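You operate a simulated robot arm through the tools that you are given. There is no shell and no other tool. Be economical: measure what you need, move in short steps, check, and stop when the job is done.

Carry out the task below with a simulated robot arm. There is one attempt and no reset: what you move stays moved.

## Task
Cap the vial in the capping block and stand it in the long white rack.
Fine: grip it first; free the grip; well 3. Set down upright: what you pick out.

The check looks at the end state, three seconds after you hand in, the way a careful person would. Anything else that was tipped, shoved, dropped, spilled or broken makes it a failure. A push-on lid holds only when it is set on centred and level and pressed home; a screw cap is set on level and turned clockwise until tight.

## Robot
A 7-joint arm with a two-finger parallel gripper, fixed in place. Base frame: the origin is at the foot of the arm, x ahead of it, y to its left, z up; the work surface is at about z = 0. Lengths are in mm, angles in degrees, forces in N, time in s.
With the tool pointing down near the work surface it reaches from about 240 to 620 mm from the base axis. Its first joint turns from -66.0 to 66.0 degrees. Payload 2.6 kg.
The tool frame sits at the grasp point between the pads (the TCP): z along the fingers, y along the line on which they close. The tips reach 30 mm beyond it. Largest opening 94 mm; finger width 28, thickness 10; the body of the gripper, 50 by 96 mm, starts 55 mm behind the TCP.
Orientation is that of the tool frame in the base frame, as a unit quaternion [w, x, y, z]. With the fingers straight down and closing along the base's y, the tool's x points along the base's -x, its y along +y and its z along -z.

## Interface
- The arm moves only by the tool apply_moves. Its argument "increments" is a list of rows, each an object of numbers (a shift or turn left out is 0, a gripper value left out holds the last): "wx", "wy", "wz": the turn, a rotation vector about the tool's x, y, z in units of 120 degrees (1.0 is 120 degrees); "tx", "ty", "tz": the shift along the tool's x, y, z in units of 200 mm (1.0 is 200 mm); "jaw": the opening, from 0 (shut) to 1 (fully open). In form: [{"wx": .., "wy": .., "wz": .., "tx": .., "ty": .., "tz": .., "jaw": ..}, ...]. A call has 1 to 10 rows; each row is the pose to reach, as a shift and turn from the pose commanded when the call began, along the tool's axes at that moment. A call with a number of a shift or a turn outside -1 to 1 is refused whole. Each row takes 0.2 s and may step no farther than 50 mm and 8.6 degrees from the row before; otherwise, or with a gripper value out of range, the whole call is refused. A pose out of reach is approached as far as the arm can. The call stops where the force on the tool passes 90 N (or 10 N more than at its start, if that is more) or the arm is blocked; 0.2 s more then pass. The fingers move at their own pace (about 72 mm/s each) and stop on an object; they squeeze with about 23 N. The grip force told is the motor's: it shows also when the fingers shut on nothing. Time passes only in rows, and 0.2 s behind the last, so rows that repeat a pose let the fingers close. The reply holds the time, the measured pose of the TCP, the force on the tool along the base axes, the opening and the grip force, in the units named above and with some noise, with the torque about the TCP (base axes, N m) and any sound that the robot's microphone picked up, and new pictures: "views" is both (left out), scene, wrist or none.
- Cameras (640 x 400 px; columns grow to the right, rows downward): "scene" is fixed at [38.8, 434.5, 566]; the picture's right is [-0.76, -0.65, 0.00], its down [-0.36, 0.43, -0.83] and it looks along [0.53, -0.63, -0.56] (base axes); focal length 334 px, centre (320, 200). "wrist" rides on the gripper at [76, 14, -103] in the tool frame; the picture's right is [-0.18, 0.98, 0.00], its down [-0.75, -0.14, -0.64] and it looks along [-0.63, -0.12, 0.77] (tool axes); focal length 243 px, centre (320, 200). There is no depth. A picture from a camera that has moved, and an enlarged one, comes with that camera's place and axes in the base frame and with its lens.
- inspect(camera, box): a new picture of the part [left, top, right, bottom] of that camera's present view, enlarged. It takes no simulated time.
- close_job(): hands the job in; it is judged then, once.

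Go step by step. Nothing tells you positions but the pictures and the camera data: compare them with the known pose of the tool, close in by small moves and look again before you grip or let go. The budget is 120 turns and 200 pictures, counting those below and the enlarged ones. Unless the task says otherwise, let go and move clear before handing in, and close with one line.

The tools are called after ">>>" as name(argument=value, ...) on one line, values as JSON. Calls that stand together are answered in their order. apply_moves: Moves the arm, as the interface text tells. Its arguments: {"type":"object","properties":{"increments":{"type":"array","items":{"type":"object","properties":{"wx":{"type":"number"},"wy":{"type":"number"},"wz":{"type":"number"},"tx":{"type":"number"},"ty":{"type":"number"},"tz":{"type":"number"},"jaw":{"type":"number"}}}},"views":{"type":"string","enum":["both","scene","wrist","none"]}},"required":["increments"]} The other tools are called the same way: inspect (camera, box) takes an enlarged picture of a part of a camera's view; close_job () hands the job in.

At the start:

```text
time: 0.0
eef_pos: [385.7, -120.9, 322.7]
orientation: [0.001, 0.0, 1.0, 0.001]
wrist_force: [0.6, -0.2, 1.3]
wrist_torque: [0.02, -0.03, -0.02]
grip_width: 94.1
gripper_force: 0.0
```

scene: 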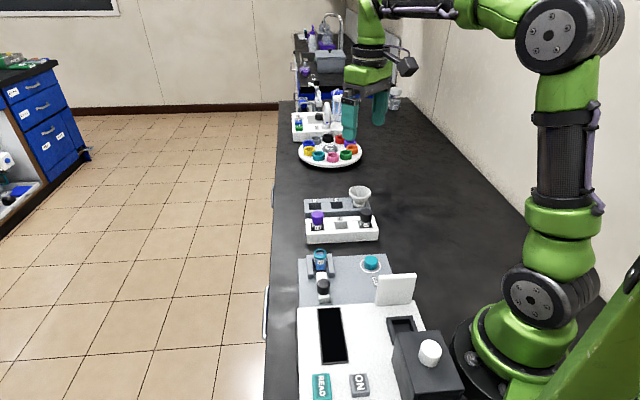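
wrist: 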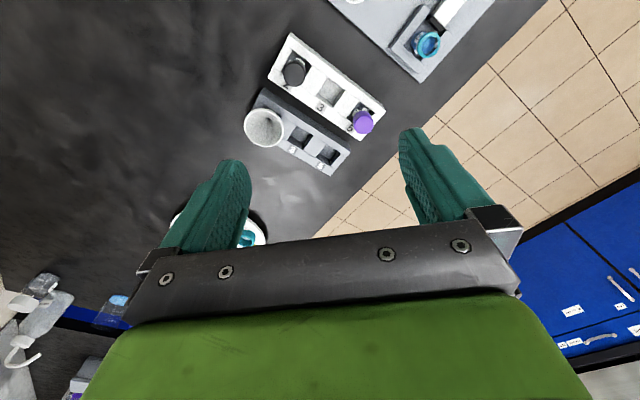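

I see a capping block with a teal vial and a teal cap on a pad near it, and a long white rack with wells; I'll enlarge these first.

>>> inspect(camera="scene", box=[280, 170, 440, 310])

>>> inspect(camera="wrist", box=[230, 0, 470, 180])

>>> inspect(camera="scene", box=[280, 80, 420, 180])

```text
2.86 times, centred on (360, 240) of scene
camera zoom: at [38.8, 434.5, 566.0], right [-0.76, -0.65, 0.0], down [-0.36, 0.43, -0.83], along [0.53, -0.63, -0.56], focal length 955 px, centre (206, 86)
```

zoom: 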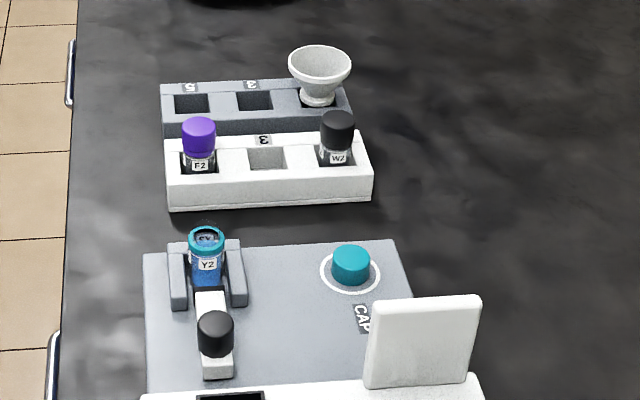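

```text
2.22 times, centred on (350, 90) of wrist
camera zoom: at [311.7, -106.3, 424.5], right [0.18, 0.98, 0.0], down [0.75, -0.14, 0.64], along [0.63, -0.12, -0.77], focal length 539 px, centre (253, 444)
```

zoom: 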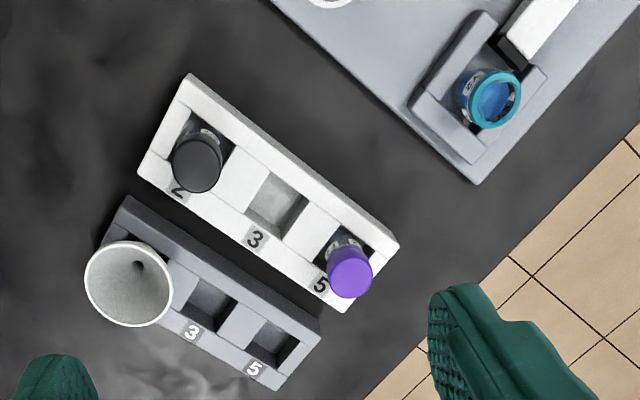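

```text
4.00 times, centred on (350, 130) of scene
camera zoom: at [38.8, 434.5, 566.0], right [-0.76, -0.65, 0.0], down [-0.36, 0.43, -0.83], along [0.53, -0.63, -0.56], focal length 1338 px, centre (200, 480)
```

zoom: 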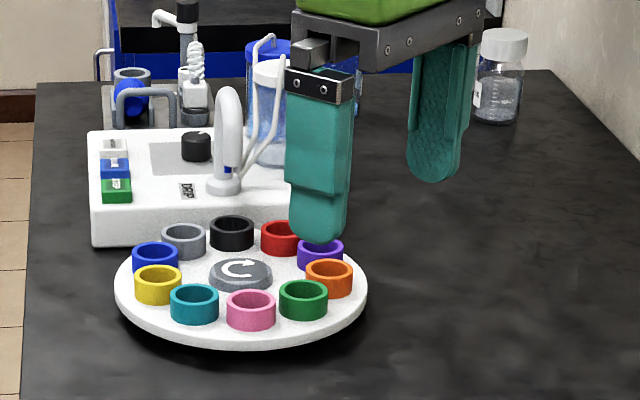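

The capping block holds a teal-collared vial at about (384, 23), a slide or clamp with a black knob, and a teal cap at about (300, -53). The white rack's well 3 is near (428, -115). I'll move closer to look.

>>> apply_moves(increments=[{"tx": 0.13, "ty": 0.14, "tz": 0.05}, {"tx": 0.26, "ty": 0.28, "tz": 0.1}, {"tx": 0.39, "ty": 0.42, "tz": 0.15}, {"tx": 0.52, "ty": 0.56, "tz": 0.2}, {"tx": 0.65, "ty": 0.7, "tz": 0.25}, {"tx": 0.65, "ty": 0.7, "tz": 0.25}])

```text
time: 1.4
eef_pos: [257.1, 19.7, 271.4]
orientation: [0.0, -0.001, 1.0, 0.0]
wrist_force: [-0.7, -0.1, 0.0]
wrist_torque: [0.01, -0.03, -0.02]
grip_width: 94.2
gripper_force: 0.0
camera wrist: at [181.9, 34.0, 374.4], right [0.18, 0.98, 0.0], down [0.75, -0.14, 0.64], along [0.63, -0.12, -0.77], focal length 243 px, centre (320, 200)
```

scene: 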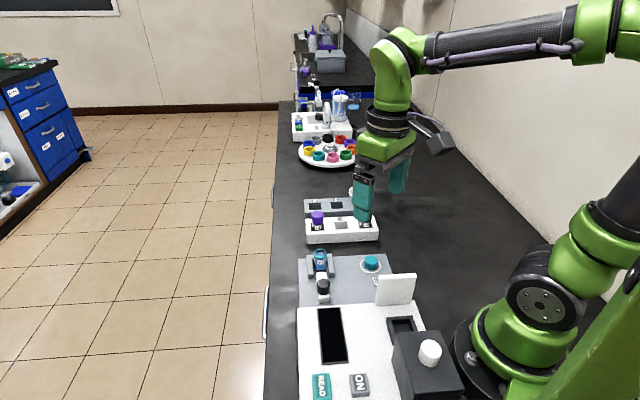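
wrist: 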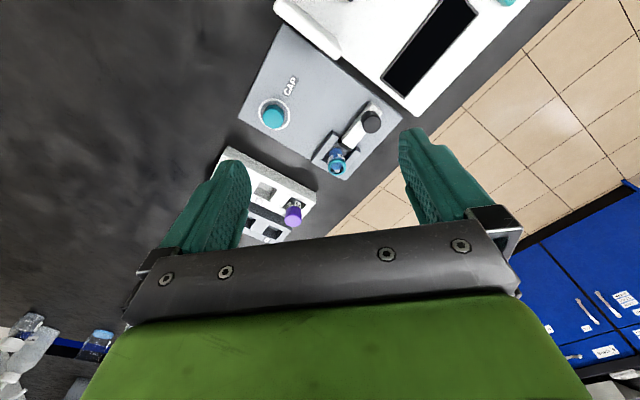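

>>> inspect(camera="wrist", box=[230, 70, 420, 189])

>>> inspect(camera="scene", box=[290, 240, 360, 310])

```text
3.36 times, centred on (325, 130) of wrist
camera zoom: at [181.9, 34.0, 374.4], right [0.18, 0.98, 0.0], down [0.75, -0.14, 0.64], along [0.63, -0.12, -0.77], focal length 816 px, centre (303, 437)
```

zoom: 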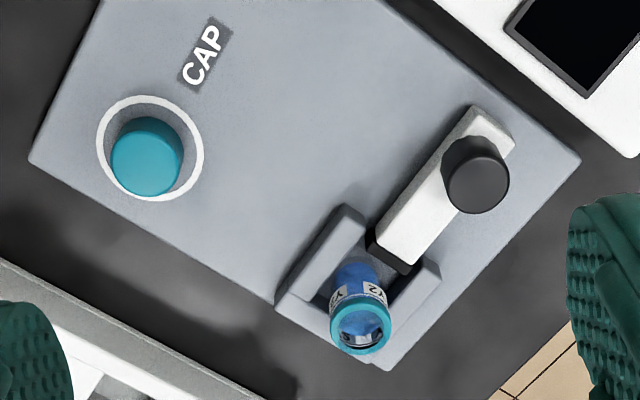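

```text
5.71 times, centred on (325, 275) of scene
camera zoom: at [38.8, 434.5, 566.0], right [-0.76, -0.65, 0.0], down [-0.36, 0.43, -0.83], along [0.53, -0.63, -0.56], focal length 1911 px, centre (291, -229)
```

zoom: 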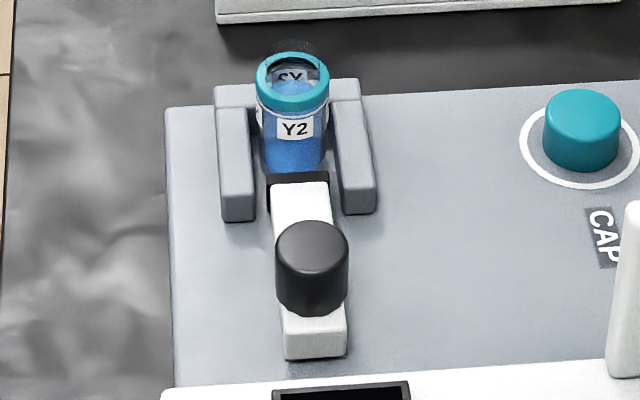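

The clamp is a white slide with a black knob at about (326, 79, top 55). It runs at about 45° toward the vial (385, 21, top 57). The cap is at about (300, -55, top 34). I'll turn to the slide direction above the knob.

>>> apply_moves(increments=[{"tx": -0.0575, "ty": 0.049, "tz": 0.09, "wz": 0.0615, "jaw": 0.6}, {"tx": -0.115, "ty": 0.098, "tz": 0.18, "wz": 0.123}, {"tx": -0.1725, "ty": 0.147, "tz": 0.27, "wz": 0.1845}, {"tx": -0.23, "ty": 0.196, "tz": 0.36, "wz": 0.246}, {"tx": -0.2875, "ty": 0.245, "tz": 0.45, "wz": 0.3075}, {"tx": -0.345, "ty": 0.295, "tz": 0.55, "wz": 0.369}, {"tx": -0.345, "ty": 0.295, "tz": 0.55, "wz": 0.369}])

```text
time: 3.0
eef_pos: [323.7, 79.9, 159.5]
orientation: [-0.001, 0.377, 0.926, 0.0]
wrist_force: [0.7, -0.6, -0.1]
wrist_torque: [0.0, 0.0, 0.01]
grip_width: 56.3
gripper_force: 0.1
camera wrist: at [281.1, 143.5, 262.1], right [0.82, 0.57, 0.0], down [0.44, -0.63, 0.64], along [0.37, -0.53, -0.77], focal length 243 px, centre (320, 200)
```

scene: 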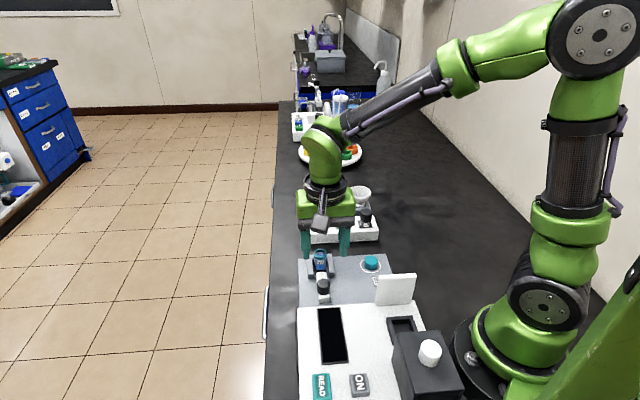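
wrist: 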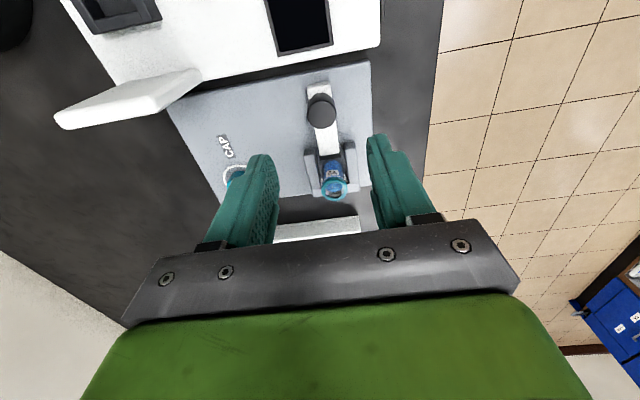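

>>> inspect(camera="wrist", box=[230, 70, 400, 210])

```text
2.86 times, centred on (315, 140) of wrist
camera zoom: at [281.1, 143.5, 262.1], right [0.82, 0.57, 0.0], down [0.44, -0.63, 0.64], along [0.37, -0.53, -0.77], focal length 693 px, centre (334, 371)
```

zoom: 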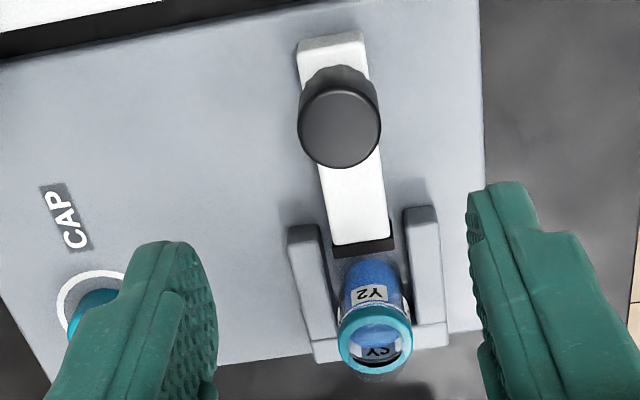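

Knob centre is at about (326, 80.5). I'll lower around it and close gently on it.

>>> apply_moves(increments=[{"tx": -0.0075, "ty": 0.01, "tz": 0.2}, {"tx": -0.0075, "ty": 0.01, "tz": 0.4}, {"tx": -0.0075, "ty": 0.01, "tz": 0.46}, {"tx": -0.0075, "ty": 0.01, "tz": 0.46}])

>>> inspect(camera="scene", box=[280, 220, 370, 310])

```text
time: 4.0
eef_pos: [329.0, 80.2, 68.5]
orientation: [0.0, 0.377, 0.926, 0.0]
wrist_force: [0.5, 0.2, 0.6]
wrist_torque: [0.01, -0.01, 0.01]
grip_width: 56.8
gripper_force: 0.0
camera wrist: at [284.6, 143.6, 171.6], right [0.82, 0.58, 0.0], down [0.44, -0.63, 0.64], along [0.37, -0.52, -0.77], focal length 243 px, centre (320, 200)
```

scene: 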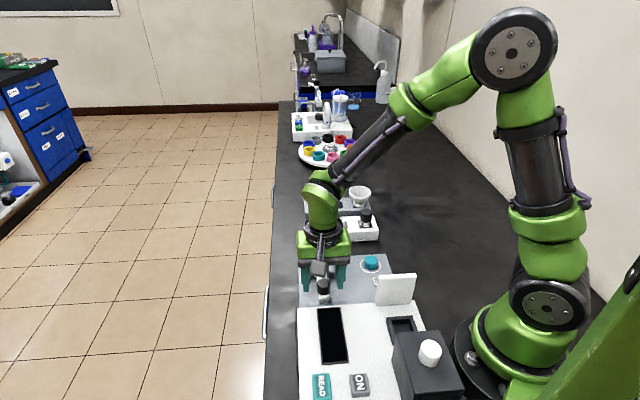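
wrist: 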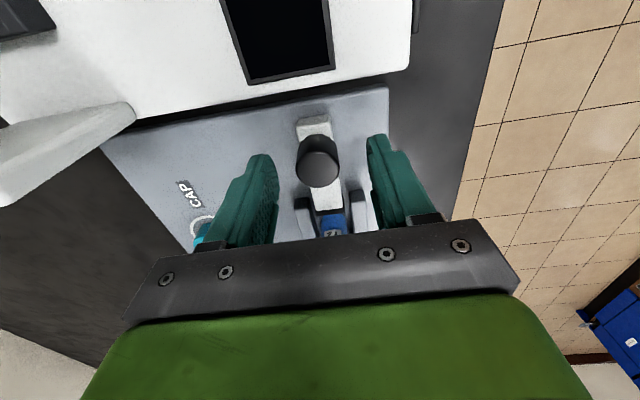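

```text
4.44 times, centred on (325, 265) of scene
camera zoom: at [38.9, 434.5, 566.0], right [-0.76, -0.65, 0.0], down [-0.36, 0.43, -0.83], along [0.53, -0.63, -0.56], focal length 1486 px, centre (298, -89)
```

zoom: 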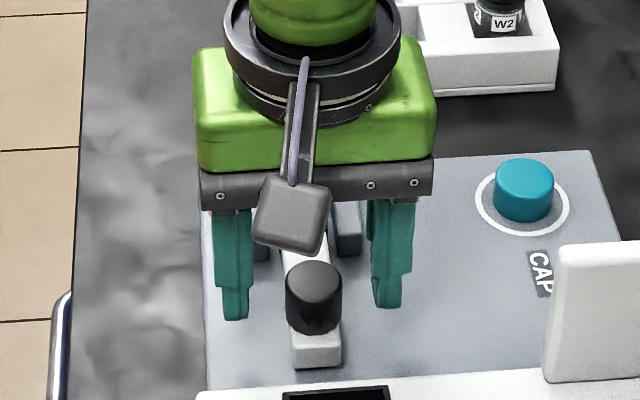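

>>> inspect(camera="wrist", box=[240, 100, 400, 240])

```text
2.86 times, centred on (320, 170) of wrist
camera zoom: at [284.6, 143.6, 171.6], right [0.82, 0.58, 0.0], down [0.44, -0.63, 0.64], along [0.37, -0.52, -0.77], focal length 693 px, centre (320, 286)
```

zoom: 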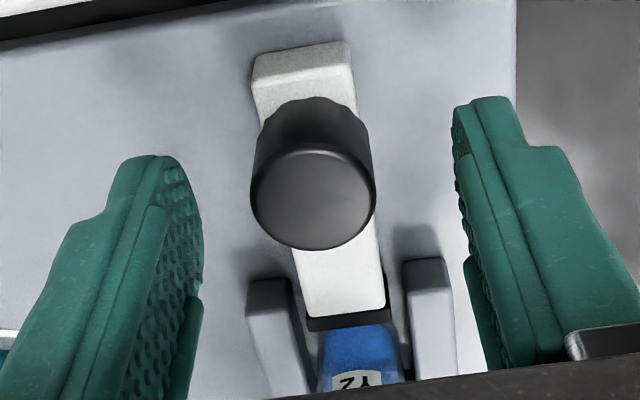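

Knob is 2.5 mm behind the TCP and 1.4 mm to one side; I'll correct and close on it.

>>> apply_moves(increments=[{"tx": 0.0125, "ty": -0.007}, {"tx": 0.0125, "ty": -0.007, "jaw": 0.2}, {"tx": 0.0125, "ty": -0.007, "jaw": 0.2}, {"tx": 0.0125, "ty": -0.007, "jaw": 0.2}], views="wrist")

```text
time: 5.0
eef_pos: [325.4, 81.0, 70.5]
orientation: [0.001, 0.376, 0.927, 0.001]
wrist_force: [8.8, 5.1, -7.0]
wrist_torque: [-0.11, 0.01, 0.05]
grip_width: 24.8
gripper_force: 44.9
camera wrist: at [281.8, 144.1, 172.3], right [0.82, 0.58, 0.0], down [0.44, -0.63, 0.64], along [0.37, -0.52, -0.77], focal length 243 px, centre (320, 200)
```

wrist: 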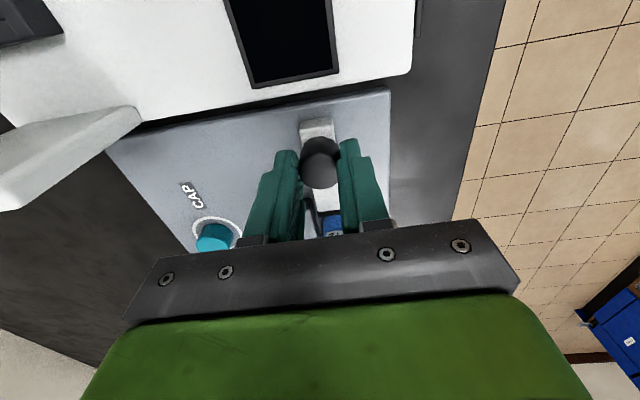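

Gripped at 24.8 mm. I'll push the slide toward the vial in small steps, watching the force.

>>> apply_moves(increments=[{"tx": -0.01}, {"tx": -0.02}], views="none")

```text
time: 5.6
eef_pos: [329.6, 77.1, 70.6]
orientation: [0.0, 0.376, 0.927, 0.0]
wrist_force: [10.5, 11.7, -7.2]
wrist_torque: [0.13, 0.07, 0.1]
grip_width: 24.6
gripper_force: 44.9
```

>>> apply_moves(increments=[{"tx": -0.01}, {"tx": -0.02}], views="wrist")

>>> inspect(camera="wrist", box=[270, 100, 390, 240])

>>> inspect(camera="scene", box=[280, 220, 370, 310])

```text
time: 6.2
eef_pos: [332.8, 74.5, 71.4]
orientation: [0.002, 0.376, 0.927, 0.001]
wrist_force: [19.3, 11.1, -13.5]
wrist_torque: [0.14, -0.11, -0.03]
grip_width: 25.0
gripper_force: 44.9
camera wrist: at [287.9, 137.8, 172.2], right [0.82, 0.58, 0.0], down [0.44, -0.63, 0.64], along [0.37, -0.52, -0.77], focal length 243 px, centre (320, 200)
```

wrist: 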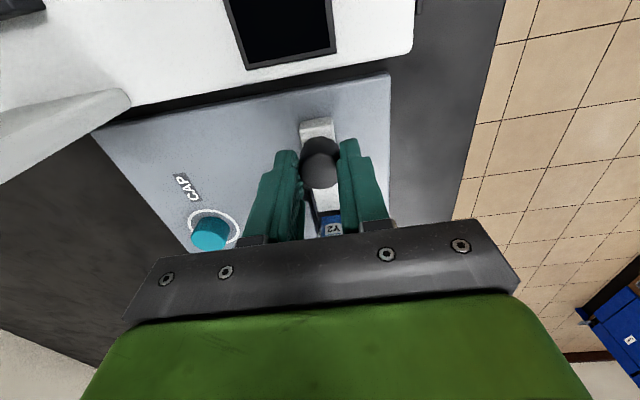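

```text
2.86 times, centred on (330, 170) of wrist
camera zoom: at [287.9, 137.8, 172.2], right [0.82, 0.58, 0.0], down [0.44, -0.63, 0.64], along [0.37, -0.52, -0.77], focal length 693 px, centre (291, 286)
```

zoom: 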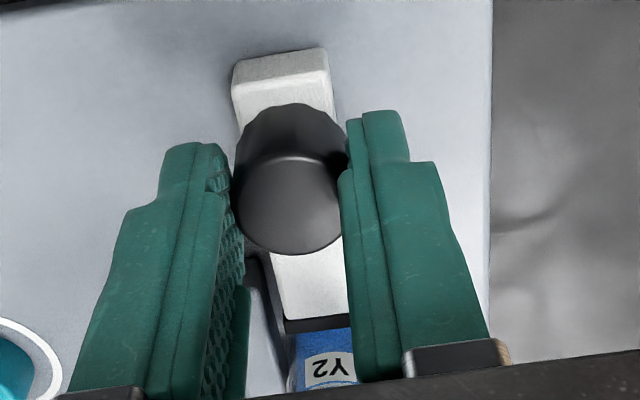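

```text
4.44 times, centred on (325, 265) of scene
camera zoom: at [38.9, 434.5, 565.9], right [-0.76, -0.65, 0.0], down [-0.36, 0.43, -0.83], along [0.53, -0.63, -0.56], focal length 1486 px, centre (298, -89)
```

zoom: 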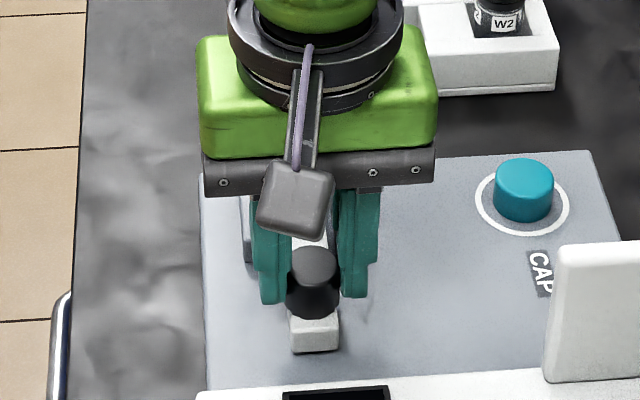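

>>> apply_moves(increments=[{"tx": -0.01}, {"tx": -0.02}], views="none")

```text
time: 6.8
eef_pos: [333.7, 71.7, 70.6]
orientation: [0.0, 0.374, 0.927, 0.001]
wrist_force: [12.2, 14.9, -1.8]
wrist_torque: [0.1, -0.17, 0.13]
grip_width: 24.8
gripper_force: 45.4
```

>>> apply_moves(increments=[{"tx": -0.01}, {"tx": -0.02}], views="wrist")

>>> inspect(camera="scene", box=[280, 220, 370, 310])

>>> inspect(camera="wrist", box=[270, 100, 390, 240])

```text
time: 7.4
eef_pos: [334.9, 71.8, 69.9]
orientation: [-0.004, 0.375, 0.927, 0.0]
wrist_force: [-15.5, 30.6, 20.0]
wrist_torque: [0.7, -0.26, 0.03]
grip_width: 25.0
gripper_force: 45.2
camera wrist: at [291.7, 134.4, 173.0], right [0.82, 0.58, 0.0], down [0.45, -0.63, 0.64], along [0.37, -0.52, -0.77], focal length 243 px, centre (320, 200)
```

wrist: 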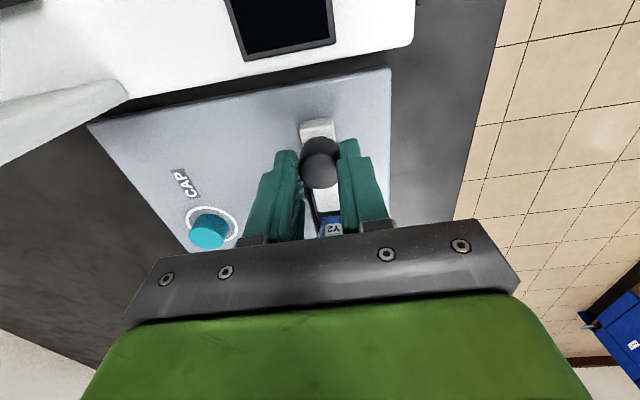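

```text
4.44 times, centred on (325, 265) of scene
camera zoom: at [38.7, 434.5, 566.0], right [-0.76, -0.65, 0.0], down [-0.36, 0.43, -0.83], along [0.53, -0.63, -0.56], focal length 1486 px, centre (298, -89)
```

zoom: 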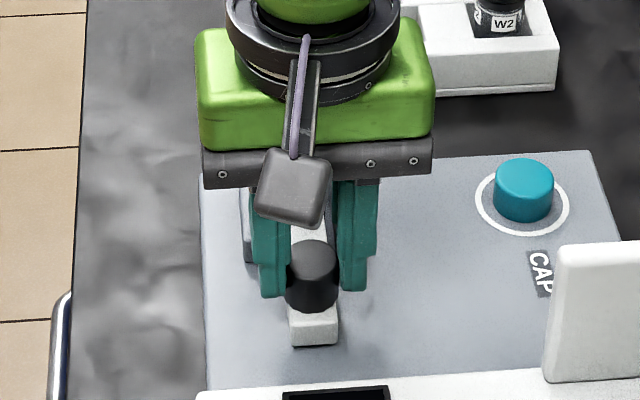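

```text
2.86 times, centred on (330, 170) of wrist
camera zoom: at [291.7, 134.4, 173.0], right [0.82, 0.58, 0.0], down [0.45, -0.63, 0.64], along [0.37, -0.52, -0.77], focal length 693 px, centre (291, 286)
```

zoom: 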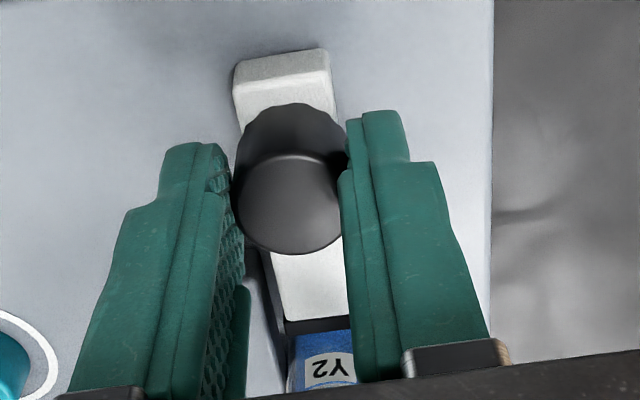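

The slide has met the vial: about 32 N push-back and no further travel. I'll let go of the knob and lift.

>>> apply_moves(increments=[{"jaw": 0.55}, {"jaw": 0.55}, {"tz": -0.2}, {"tz": -0.4}, {"tz": -0.4}])

>>> inspect(camera="wrist", box=[230, 70, 400, 210])

>>> inspect(camera="scene", box=[290, 240, 360, 310])

```text
time: 8.6
eef_pos: [335.8, 68.0, 151.4]
orientation: [0.0, 0.377, 0.926, 0.0]
wrist_force: [1.1, 0.5, 0.7]
wrist_torque: [-0.02, -0.01, 0.01]
grip_width: 51.6
gripper_force: 0.1
camera wrist: at [292.0, 130.7, 252.8], right [0.82, 0.58, 0.0], down [0.44, -0.63, 0.64], along [0.37, -0.53, -0.77], focal length 243 px, centre (320, 200)
```

scene: 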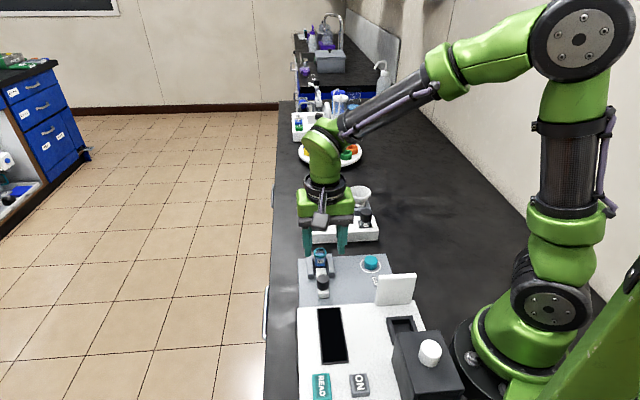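
wrist: 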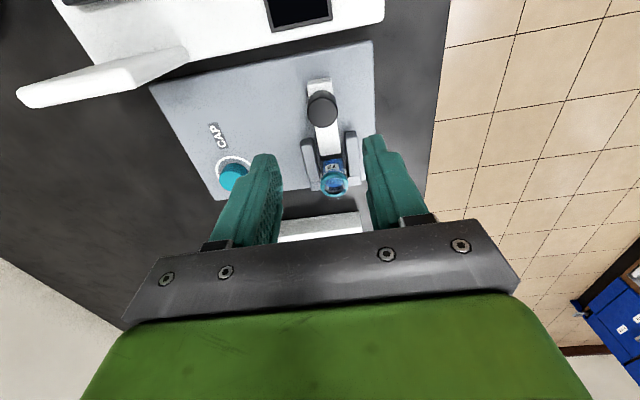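

```text
2.86 times, centred on (315, 140) of wrist
camera zoom: at [292.0, 130.7, 252.8], right [0.82, 0.58, 0.0], down [0.44, -0.63, 0.64], along [0.37, -0.53, -0.77], focal length 693 px, centre (334, 371)
```

zoom: 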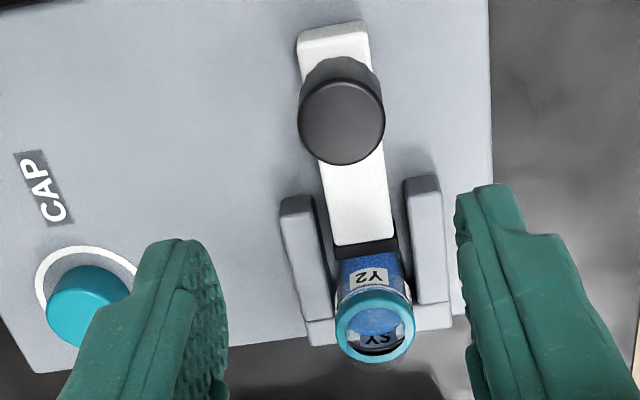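

```text
5.71 times, centred on (325, 275) of scene
camera zoom: at [38.8, 434.5, 566.0], right [-0.76, -0.65, 0.0], down [-0.36, 0.43, -0.83], along [0.53, -0.63, -0.56], focal length 1911 px, centre (291, -229)
```

zoom: 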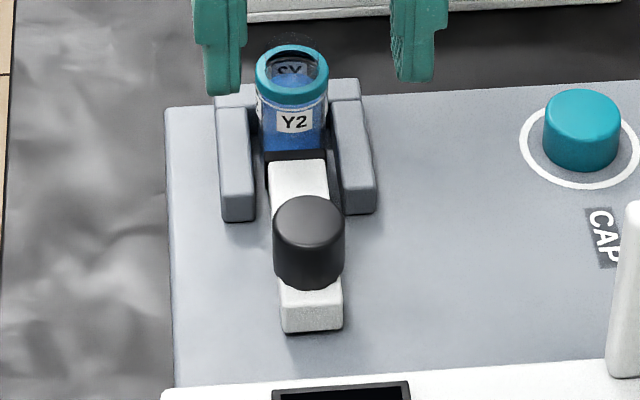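

The clamp stays shut and the vial is seated at about (386, 21). Next I go above the cap.

>>> apply_moves(increments=[{"tx": -0.1, "ty": -0.19, "tz": 0.0}, {"tx": -0.2, "ty": -0.38, "tz": 0.03}, {"tx": -0.3, "ty": -0.565, "tz": 0.1}, {"tx": -0.3, "ty": -0.565, "tz": 0.1}], views="wrist")

>>> inspect(camera="wrist", box=[260, 90, 420, 210])

>>> inspect(camera="scene", box=[300, 220, 400, 290])

```text
time: 9.6
eef_pos: [301.0, -57.2, 130.3]
orientation: [0.0, 0.377, 0.926, 0.0]
wrist_force: [-0.2, -0.1, 0.5]
wrist_torque: [0.02, -0.03, 0.04]
grip_width: 51.8
gripper_force: 0.1
camera wrist: at [258.7, 6.7, 232.1], right [0.82, 0.58, 0.0], down [0.44, -0.63, 0.64], along [0.37, -0.52, -0.77], focal length 243 px, centre (320, 200)
```

wrist: 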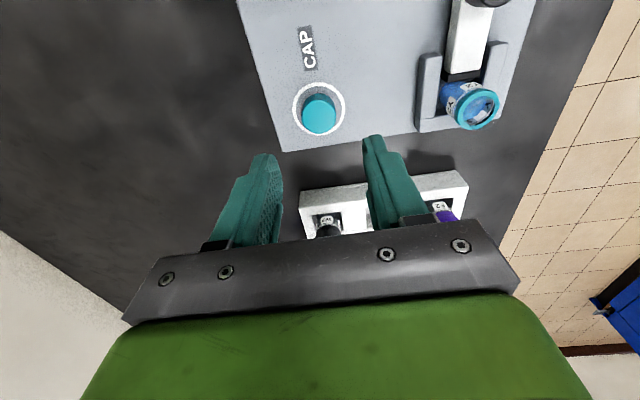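

```text
3.33 times, centred on (340, 150) of wrist
camera zoom: at [258.7, 6.7, 232.1], right [0.82, 0.58, 0.0], down [0.44, -0.63, 0.64], along [0.37, -0.52, -0.77], focal length 809 px, centre (253, 367)
```

zoom: 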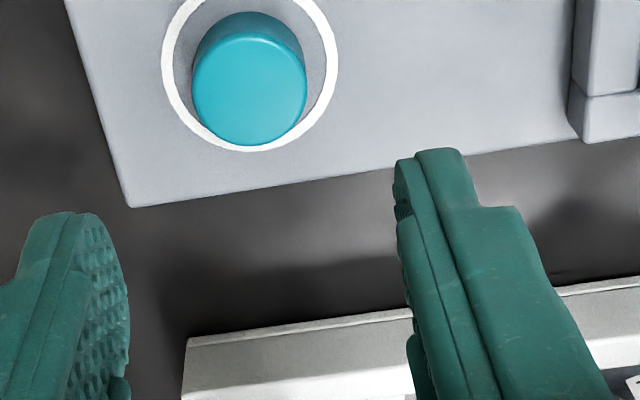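

```text
5.71 times, centred on (350, 255) of scene
camera zoom: at [38.9, 434.5, 566.0], right [-0.76, -0.65, 0.0], down [-0.36, 0.43, -0.83], along [0.53, -0.63, -0.56], focal length 1911 px, centre (149, -114)
```

zoom: 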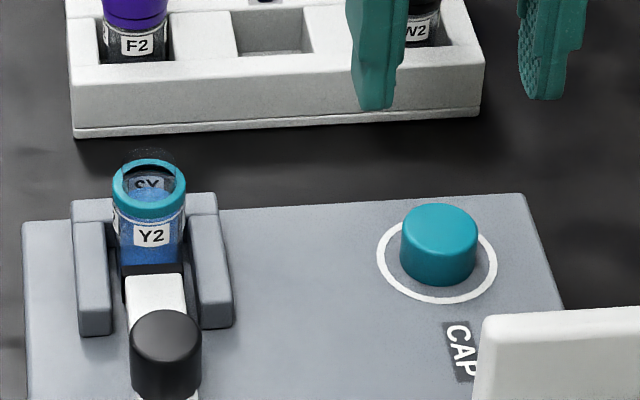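

The cap is at (302.4, -57), top at about z 32, and rests on the plate at about z 13. I'll lower around it, check, then grip.

>>> apply_moves(increments=[{"tx": -0.004, "ty": 0.0055, "tz": 0.2}, {"tx": -0.004, "ty": 0.0055, "tz": 0.36}, {"tx": -0.004, "ty": 0.0055, "tz": 0.405}, {"tx": -0.004, "ty": 0.0055, "tz": 0.405}], views="wrist")

>>> inspect(camera="wrist", box=[240, 100, 400, 240])

>>> inspect(camera="scene", box=[320, 220, 420, 290])

```text
time: 10.6
eef_pos: [302.4, -54.4, 48.6]
orientation: [0.0, 0.376, 0.927, 0.0]
wrist_force: [-0.4, -0.2, -1.0]
wrist_torque: [0.02, 0.0, 0.0]
grip_width: 51.5
gripper_force: 0.1
camera wrist: at [259.5, 9.2, 150.9], right [0.82, 0.58, 0.0], down [0.44, -0.63, 0.64], along [0.37, -0.52, -0.77], focal length 243 px, centre (320, 200)
```

wrist: 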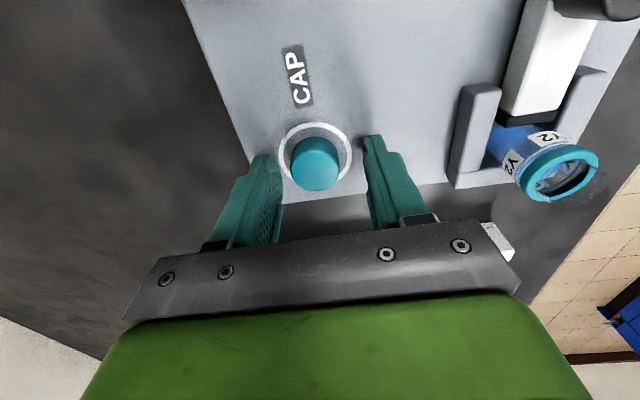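

```text
2.86 times, centred on (320, 170) of wrist
camera zoom: at [259.5, 9.2, 150.9], right [0.82, 0.58, 0.0], down [0.44, -0.63, 0.64], along [0.37, -0.52, -0.77], focal length 693 px, centre (320, 286)
```

zoom: 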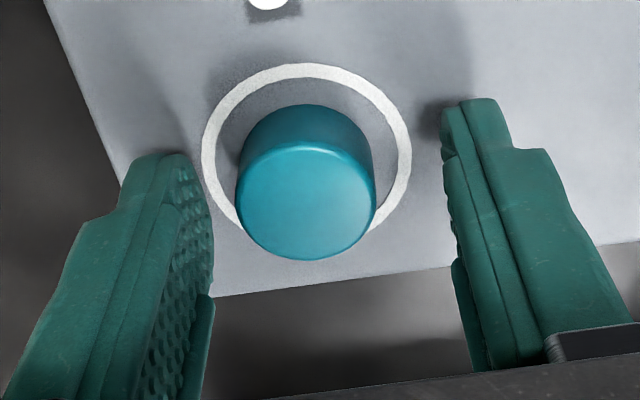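

```text
5.71 times, centred on (370, 255) of scene
camera zoom: at [38.9, 434.5, 566.0], right [-0.76, -0.65, 0.0], down [-0.36, 0.43, -0.83], along [0.53, -0.63, -0.56], focal length 1911 px, centre (34, -114)
```

zoom: 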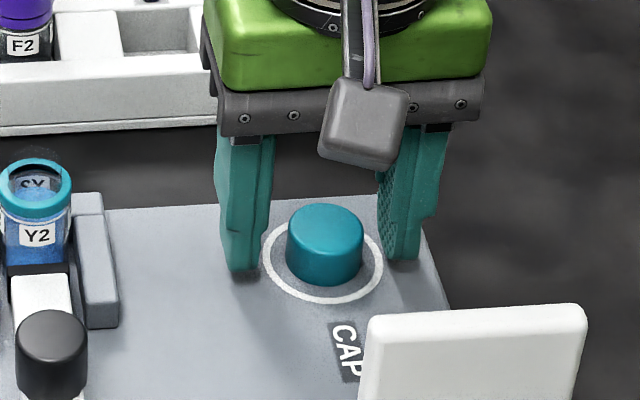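

Cap is 2.8 mm to one side; I'll correct and grip.

>>> apply_moves(increments=[{"tx": -0.002, "ty": -0.014}, {"tx": -0.002, "ty": -0.014, "jaw": 0.2}, {"tx": -0.002, "ty": -0.014, "jaw": 0.2}, {"tx": -0.002, "ty": -0.014, "jaw": 0.2}], views="wrist")

>>> inspect(camera="wrist", box=[240, 100, 400, 240])

```text
time: 11.6
eef_pos: [300.6, -56.1, 50.0]
orientation: [0.0, 0.376, 0.927, 0.0]
wrist_force: [0.2, 0.3, -0.7]
wrist_torque: [-0.02, -0.01, -0.01]
grip_width: 28.6
gripper_force: 22.9
camera wrist: at [257.6, 7.2, 151.0], right [0.82, 0.58, 0.0], down [0.44, -0.63, 0.64], along [0.37, -0.52, -0.77], focal length 243 px, centre (320, 200)
```

wrist: 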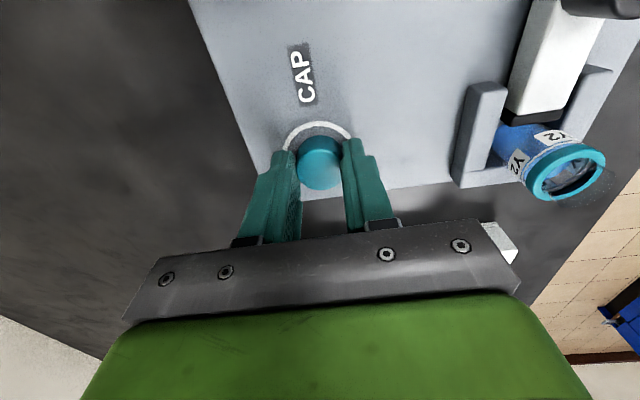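

```text
2.86 times, centred on (320, 170) of wrist
camera zoom: at [257.6, 7.2, 151.0], right [0.82, 0.58, 0.0], down [0.44, -0.63, 0.64], along [0.37, -0.52, -0.77], focal length 693 px, centre (320, 286)
```

zoom: 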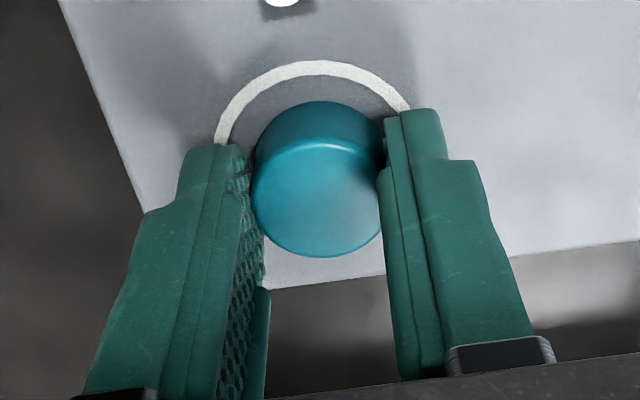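

The cap is held at 28.6 mm. I'll lift it and carry it to just short of the vial.

>>> apply_moves(increments=[{"tz": -0.2}, {"tz": -0.375}, {"tx": -0.01, "ty": 0.19, "tz": -0.375}, {"tx": -0.025, "ty": 0.38, "tz": -0.375}, {"tx": -0.04, "ty": 0.575, "tz": -0.375}, {"tx": -0.04, "ty": 0.575, "tz": -0.375}])

>>> inspect(camera="wrist", box=[240, 90, 400, 230])

>>> inspect(camera="scene", box=[280, 210, 370, 280])

```text
time: 13.0
eef_pos: [385.6, 20.6, 125.6]
orientation: [0.0, 0.375, 0.927, 0.001]
wrist_force: [0.4, 0.1, -0.8]
wrist_torque: [0.0, 0.02, -0.02]
grip_width: 28.5
gripper_force: 23.2
camera wrist: at [341.8, 84.6, 227.2], right [0.82, 0.58, 0.0], down [0.44, -0.63, 0.64], along [0.37, -0.52, -0.77], focal length 243 px, centre (320, 200)
```

scene: 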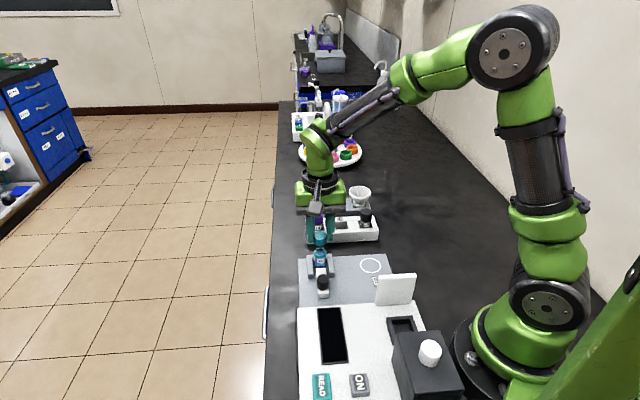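
wrist: 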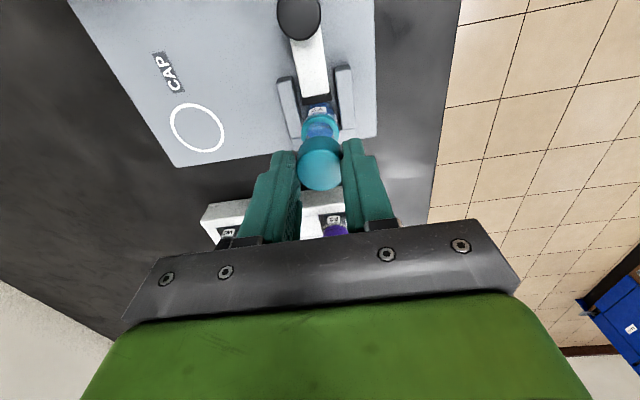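

```text
2.86 times, centred on (320, 160) of wrist
camera zoom: at [341.8, 84.6, 227.2], right [0.82, 0.58, 0.0], down [0.44, -0.63, 0.64], along [0.37, -0.52, -0.77], focal length 693 px, centre (320, 314)
```

zoom: 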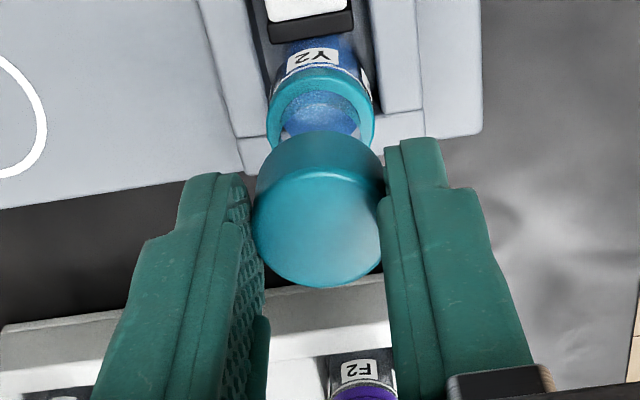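

```text
5.71 times, centred on (325, 245) of scene
camera zoom: at [38.9, 434.5, 566.0], right [-0.76, -0.65, 0.0], down [-0.36, 0.43, -0.83], along [0.53, -0.63, -0.56], focal length 1911 px, centre (291, -57)
```

zoom: 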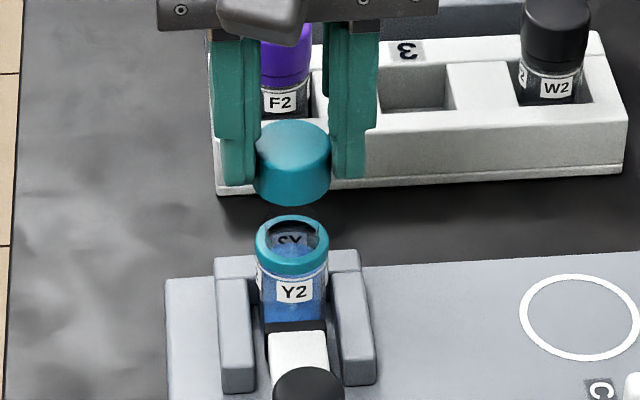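

Laterally the cap and vial line up in both views. I'll drop to just above the rim and judge the axial offset there.

>>> apply_moves(increments=[{"tz": 0.06}, {"tz": 0.12}, {"tz": 0.12}])

>>> inspect(camera="wrist", box=[260, 110, 380, 215])

>>> inspect(camera="scene", box=[295, 225, 345, 275])

```text
time: 13.8
eef_pos: [386.4, 19.1, 101.4]
orientation: [0.002, 0.377, 0.926, 0.001]
wrist_force: [-2.9, 0.4, 26.5]
wrist_torque: [0.13, 0.26, 0.01]
grip_width: 28.6
gripper_force: 22.6
camera wrist: at [342.9, 83.6, 204.0], right [0.82, 0.58, 0.0], down [0.44, -0.63, 0.64], along [0.37, -0.52, -0.77], focal length 243 px, centre (320, 200)
```

scene: 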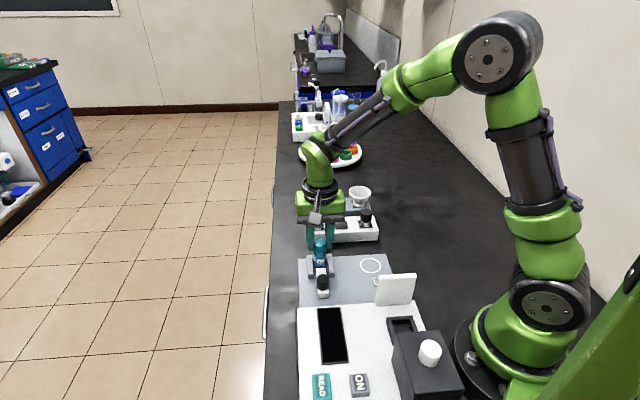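
wrist: 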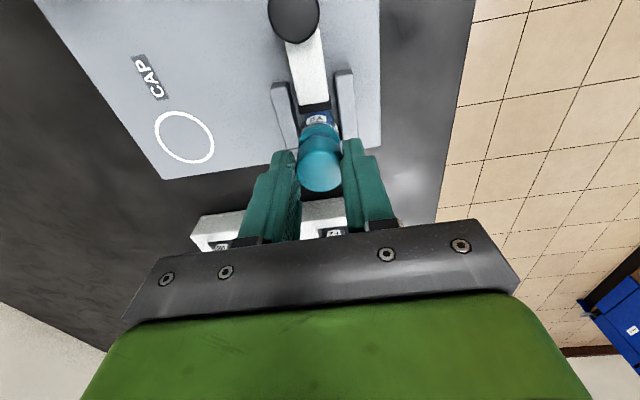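

```text
3.81 times, centred on (320, 162) of wrist
camera zoom: at [342.9, 83.6, 204.0], right [0.82, 0.58, 0.0], down [0.44, -0.63, 0.64], along [0.37, -0.52, -0.77], focal length 924 px, centre (320, 343)
```

zoom: 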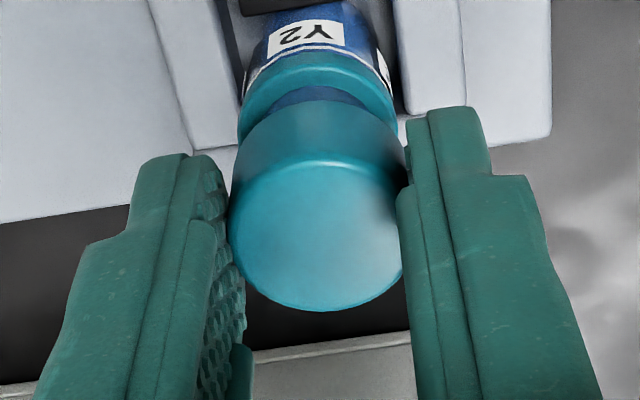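

```text
8.00 times, centred on (320, 250) of scene
camera zoom: at [38.7, 434.5, 566.0], right [-0.76, -0.65, 0.0], down [-0.36, 0.43, -0.83], along [0.53, -0.63, -0.56], focal length 2675 px, centre (320, -200)
```

zoom: 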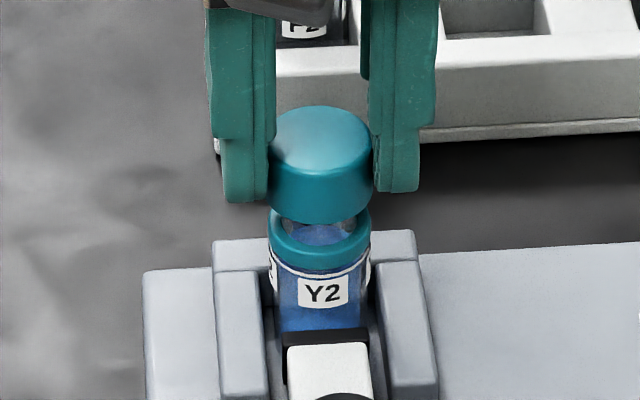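

I met contact early: there is a clear neck above the teal collar, and the torque says the touch is on the knob side. I'll back up and look at the neck closely.

>>> apply_moves(increments=[{"tz": -0.1}, {"tx": 0.2, "tz": -0.1}, {"tx": 0.2, "tz": -0.1}])

>>> inspect(camera="wrist", box=[270, 110, 370, 190])

>>> inspect(camera="scene", box=[295, 225, 345, 275])

```text
time: 14.6
eef_pos: [356.9, 49.7, 120.9]
orientation: [0.0, 0.377, 0.926, 0.0]
wrist_force: [0.2, 0.7, -0.6]
wrist_torque: [-0.02, 0.01, 0.0]
grip_width: 28.7
gripper_force: 22.8
camera wrist: at [313.1, 113.0, 222.6], right [0.82, 0.58, 0.0], down [0.44, -0.63, 0.64], along [0.37, -0.53, -0.77], focal length 243 px, centre (320, 200)
```

scene: 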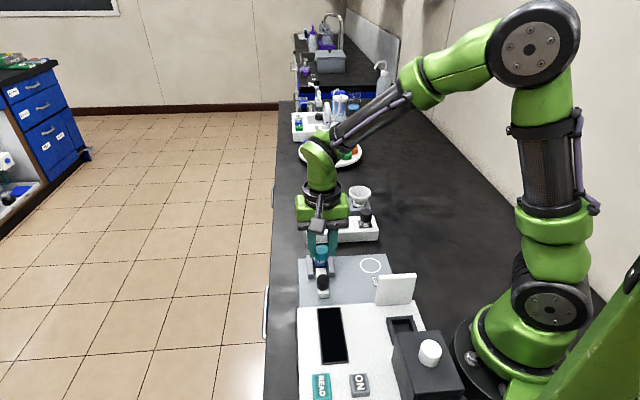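
wrist: 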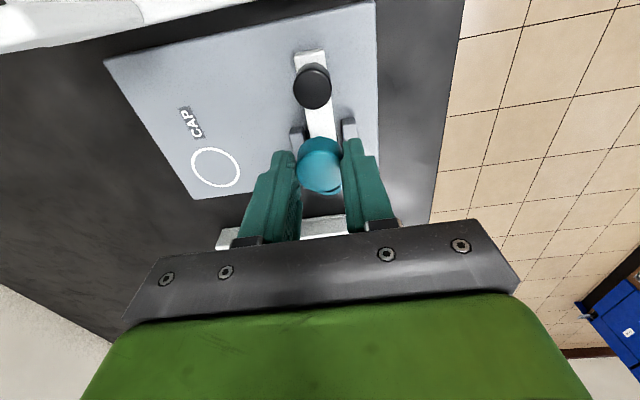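

```text
5.00 times, centred on (320, 150) of wrist
camera zoom: at [313.1, 113.0, 222.6], right [0.82, 0.58, 0.0], down [0.44, -0.63, 0.64], along [0.37, -0.53, -0.77], focal length 1213 px, centre (320, 450)
```

zoom: 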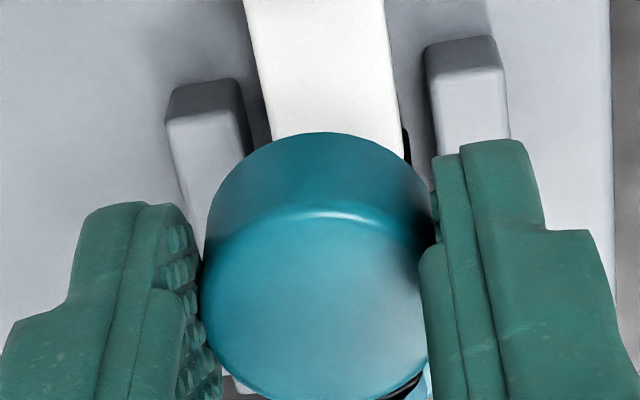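

```text
8.00 times, centred on (320, 250) of scene
camera zoom: at [38.8, 434.5, 566.0], right [-0.76, -0.65, 0.0], down [-0.36, 0.43, -0.83], along [0.53, -0.63, -0.56], focal length 2675 px, centre (320, -200)
```

zoom: 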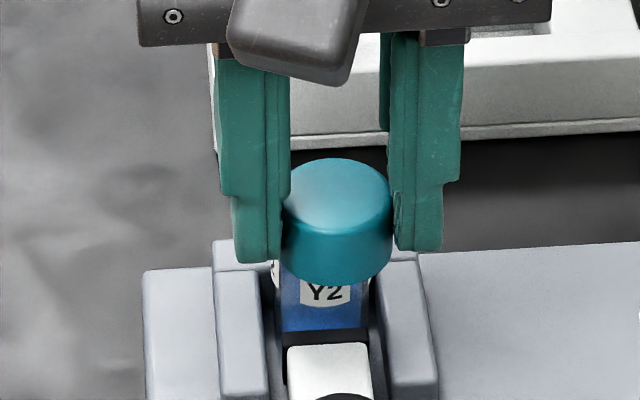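

>>> apply_moves(increments=[{"tx": -0.13, "tz": -0.1}, {"tx": -0.26, "tz": -0.1}, {"tx": -0.4, "tz": -0.1}, {"tx": -0.4, "tz": -0.1}])

>>> inspect(camera="wrist", box=[280, 70, 370, 140])

>>> inspect(camera="scene", box=[295, 225, 345, 275])

```text
time: 15.6
eef_pos: [414.1, -7.9, 141.9]
orientation: [0.0, 0.376, 0.927, 0.001]
wrist_force: [-0.5, 0.3, -0.4]
wrist_torque: [0.01, -0.01, 0.03]
grip_width: 28.7
gripper_force: 22.8
camera wrist: at [370.9, 55.0, 243.8], right [0.82, 0.58, 0.0], down [0.44, -0.63, 0.64], along [0.37, -0.52, -0.77], focal length 243 px, centre (320, 200)
```

scene: 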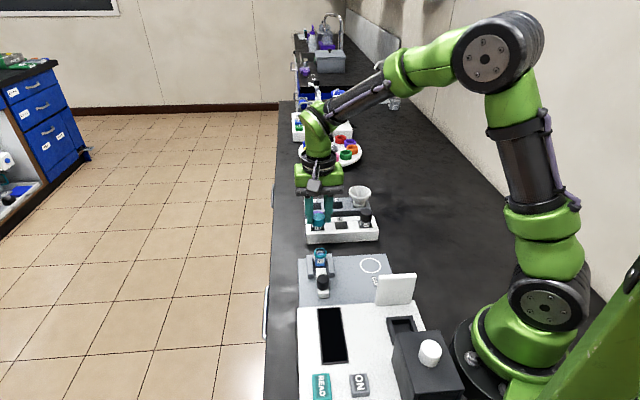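
wrist: 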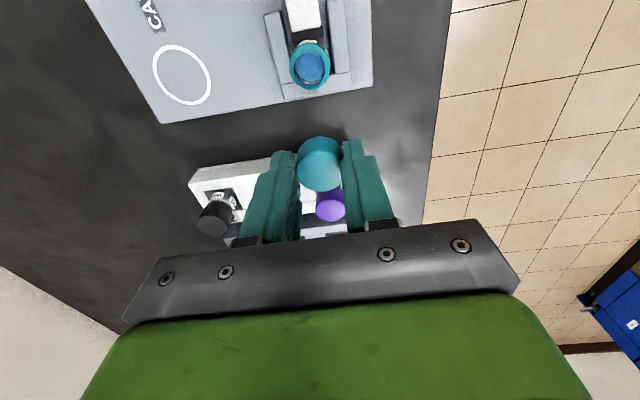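

```text
5.71 times, centred on (325, 105) of wrist
camera zoom: at [370.9, 55.0, 243.8], right [0.82, 0.58, 0.0], down [0.44, -0.63, 0.64], along [0.37, -0.52, -0.77], focal length 1386 px, centre (291, 743)
```

zoom: 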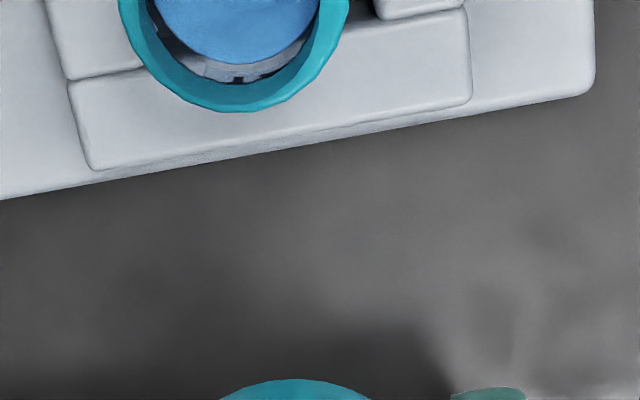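

```text
8.00 times, centred on (320, 250) of scene
camera zoom: at [38.9, 434.5, 566.0], right [-0.76, -0.65, 0.0], down [-0.36, 0.43, -0.83], along [0.53, -0.63, -0.56], focal length 2675 px, centre (320, -200)
```

zoom: 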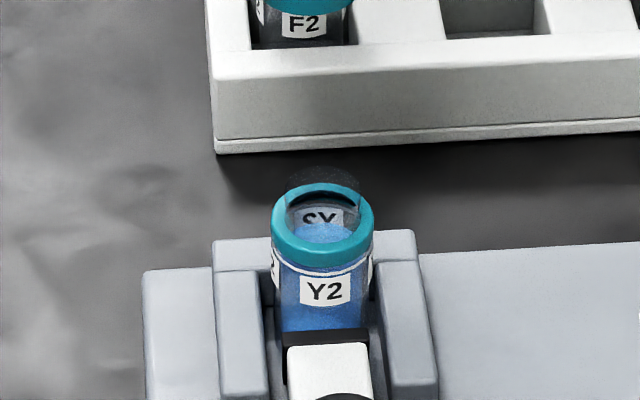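

>>> inspect(camera="wrist", box=[270, 20, 350, 100])

>>> inspect(camera="scene", box=[307, 238, 335, 262])

```text
5.00 times, centred on (310, 60) of wrist
camera zoom: at [370.9, 55.0, 243.8], right [0.82, 0.58, 0.0], down [0.44, -0.63, 0.64], along [0.37, -0.52, -0.77], focal length 1213 px, centre (370, 900)
```

zoom: 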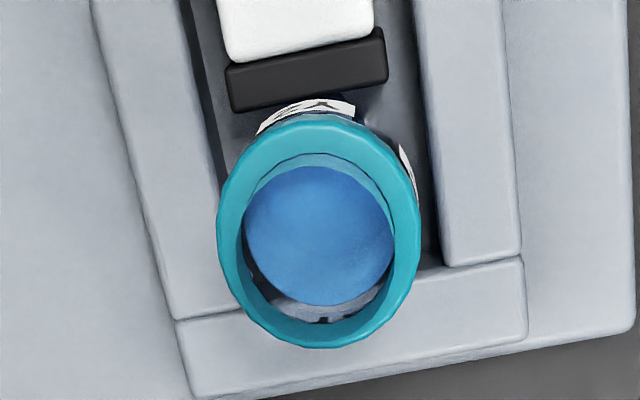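

```text
16.00 times, centred on (321, 250) of scene
camera zoom: at [38.9, 434.5, 566.0], right [-0.76, -0.65, 0.0], down [-0.36, 0.43, -0.83], along [0.53, -0.63, -0.56], focal length 5350 px, centre (304, -600)
```

zoom: 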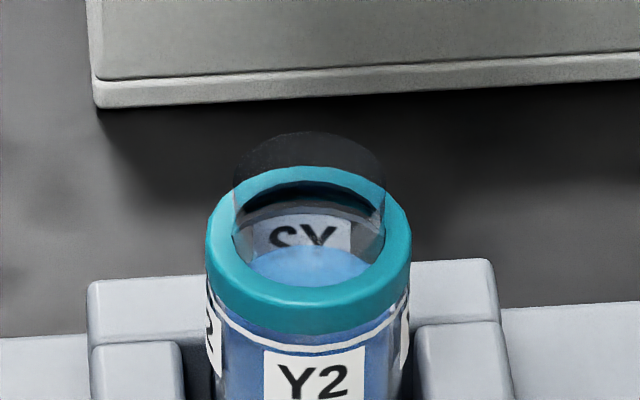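

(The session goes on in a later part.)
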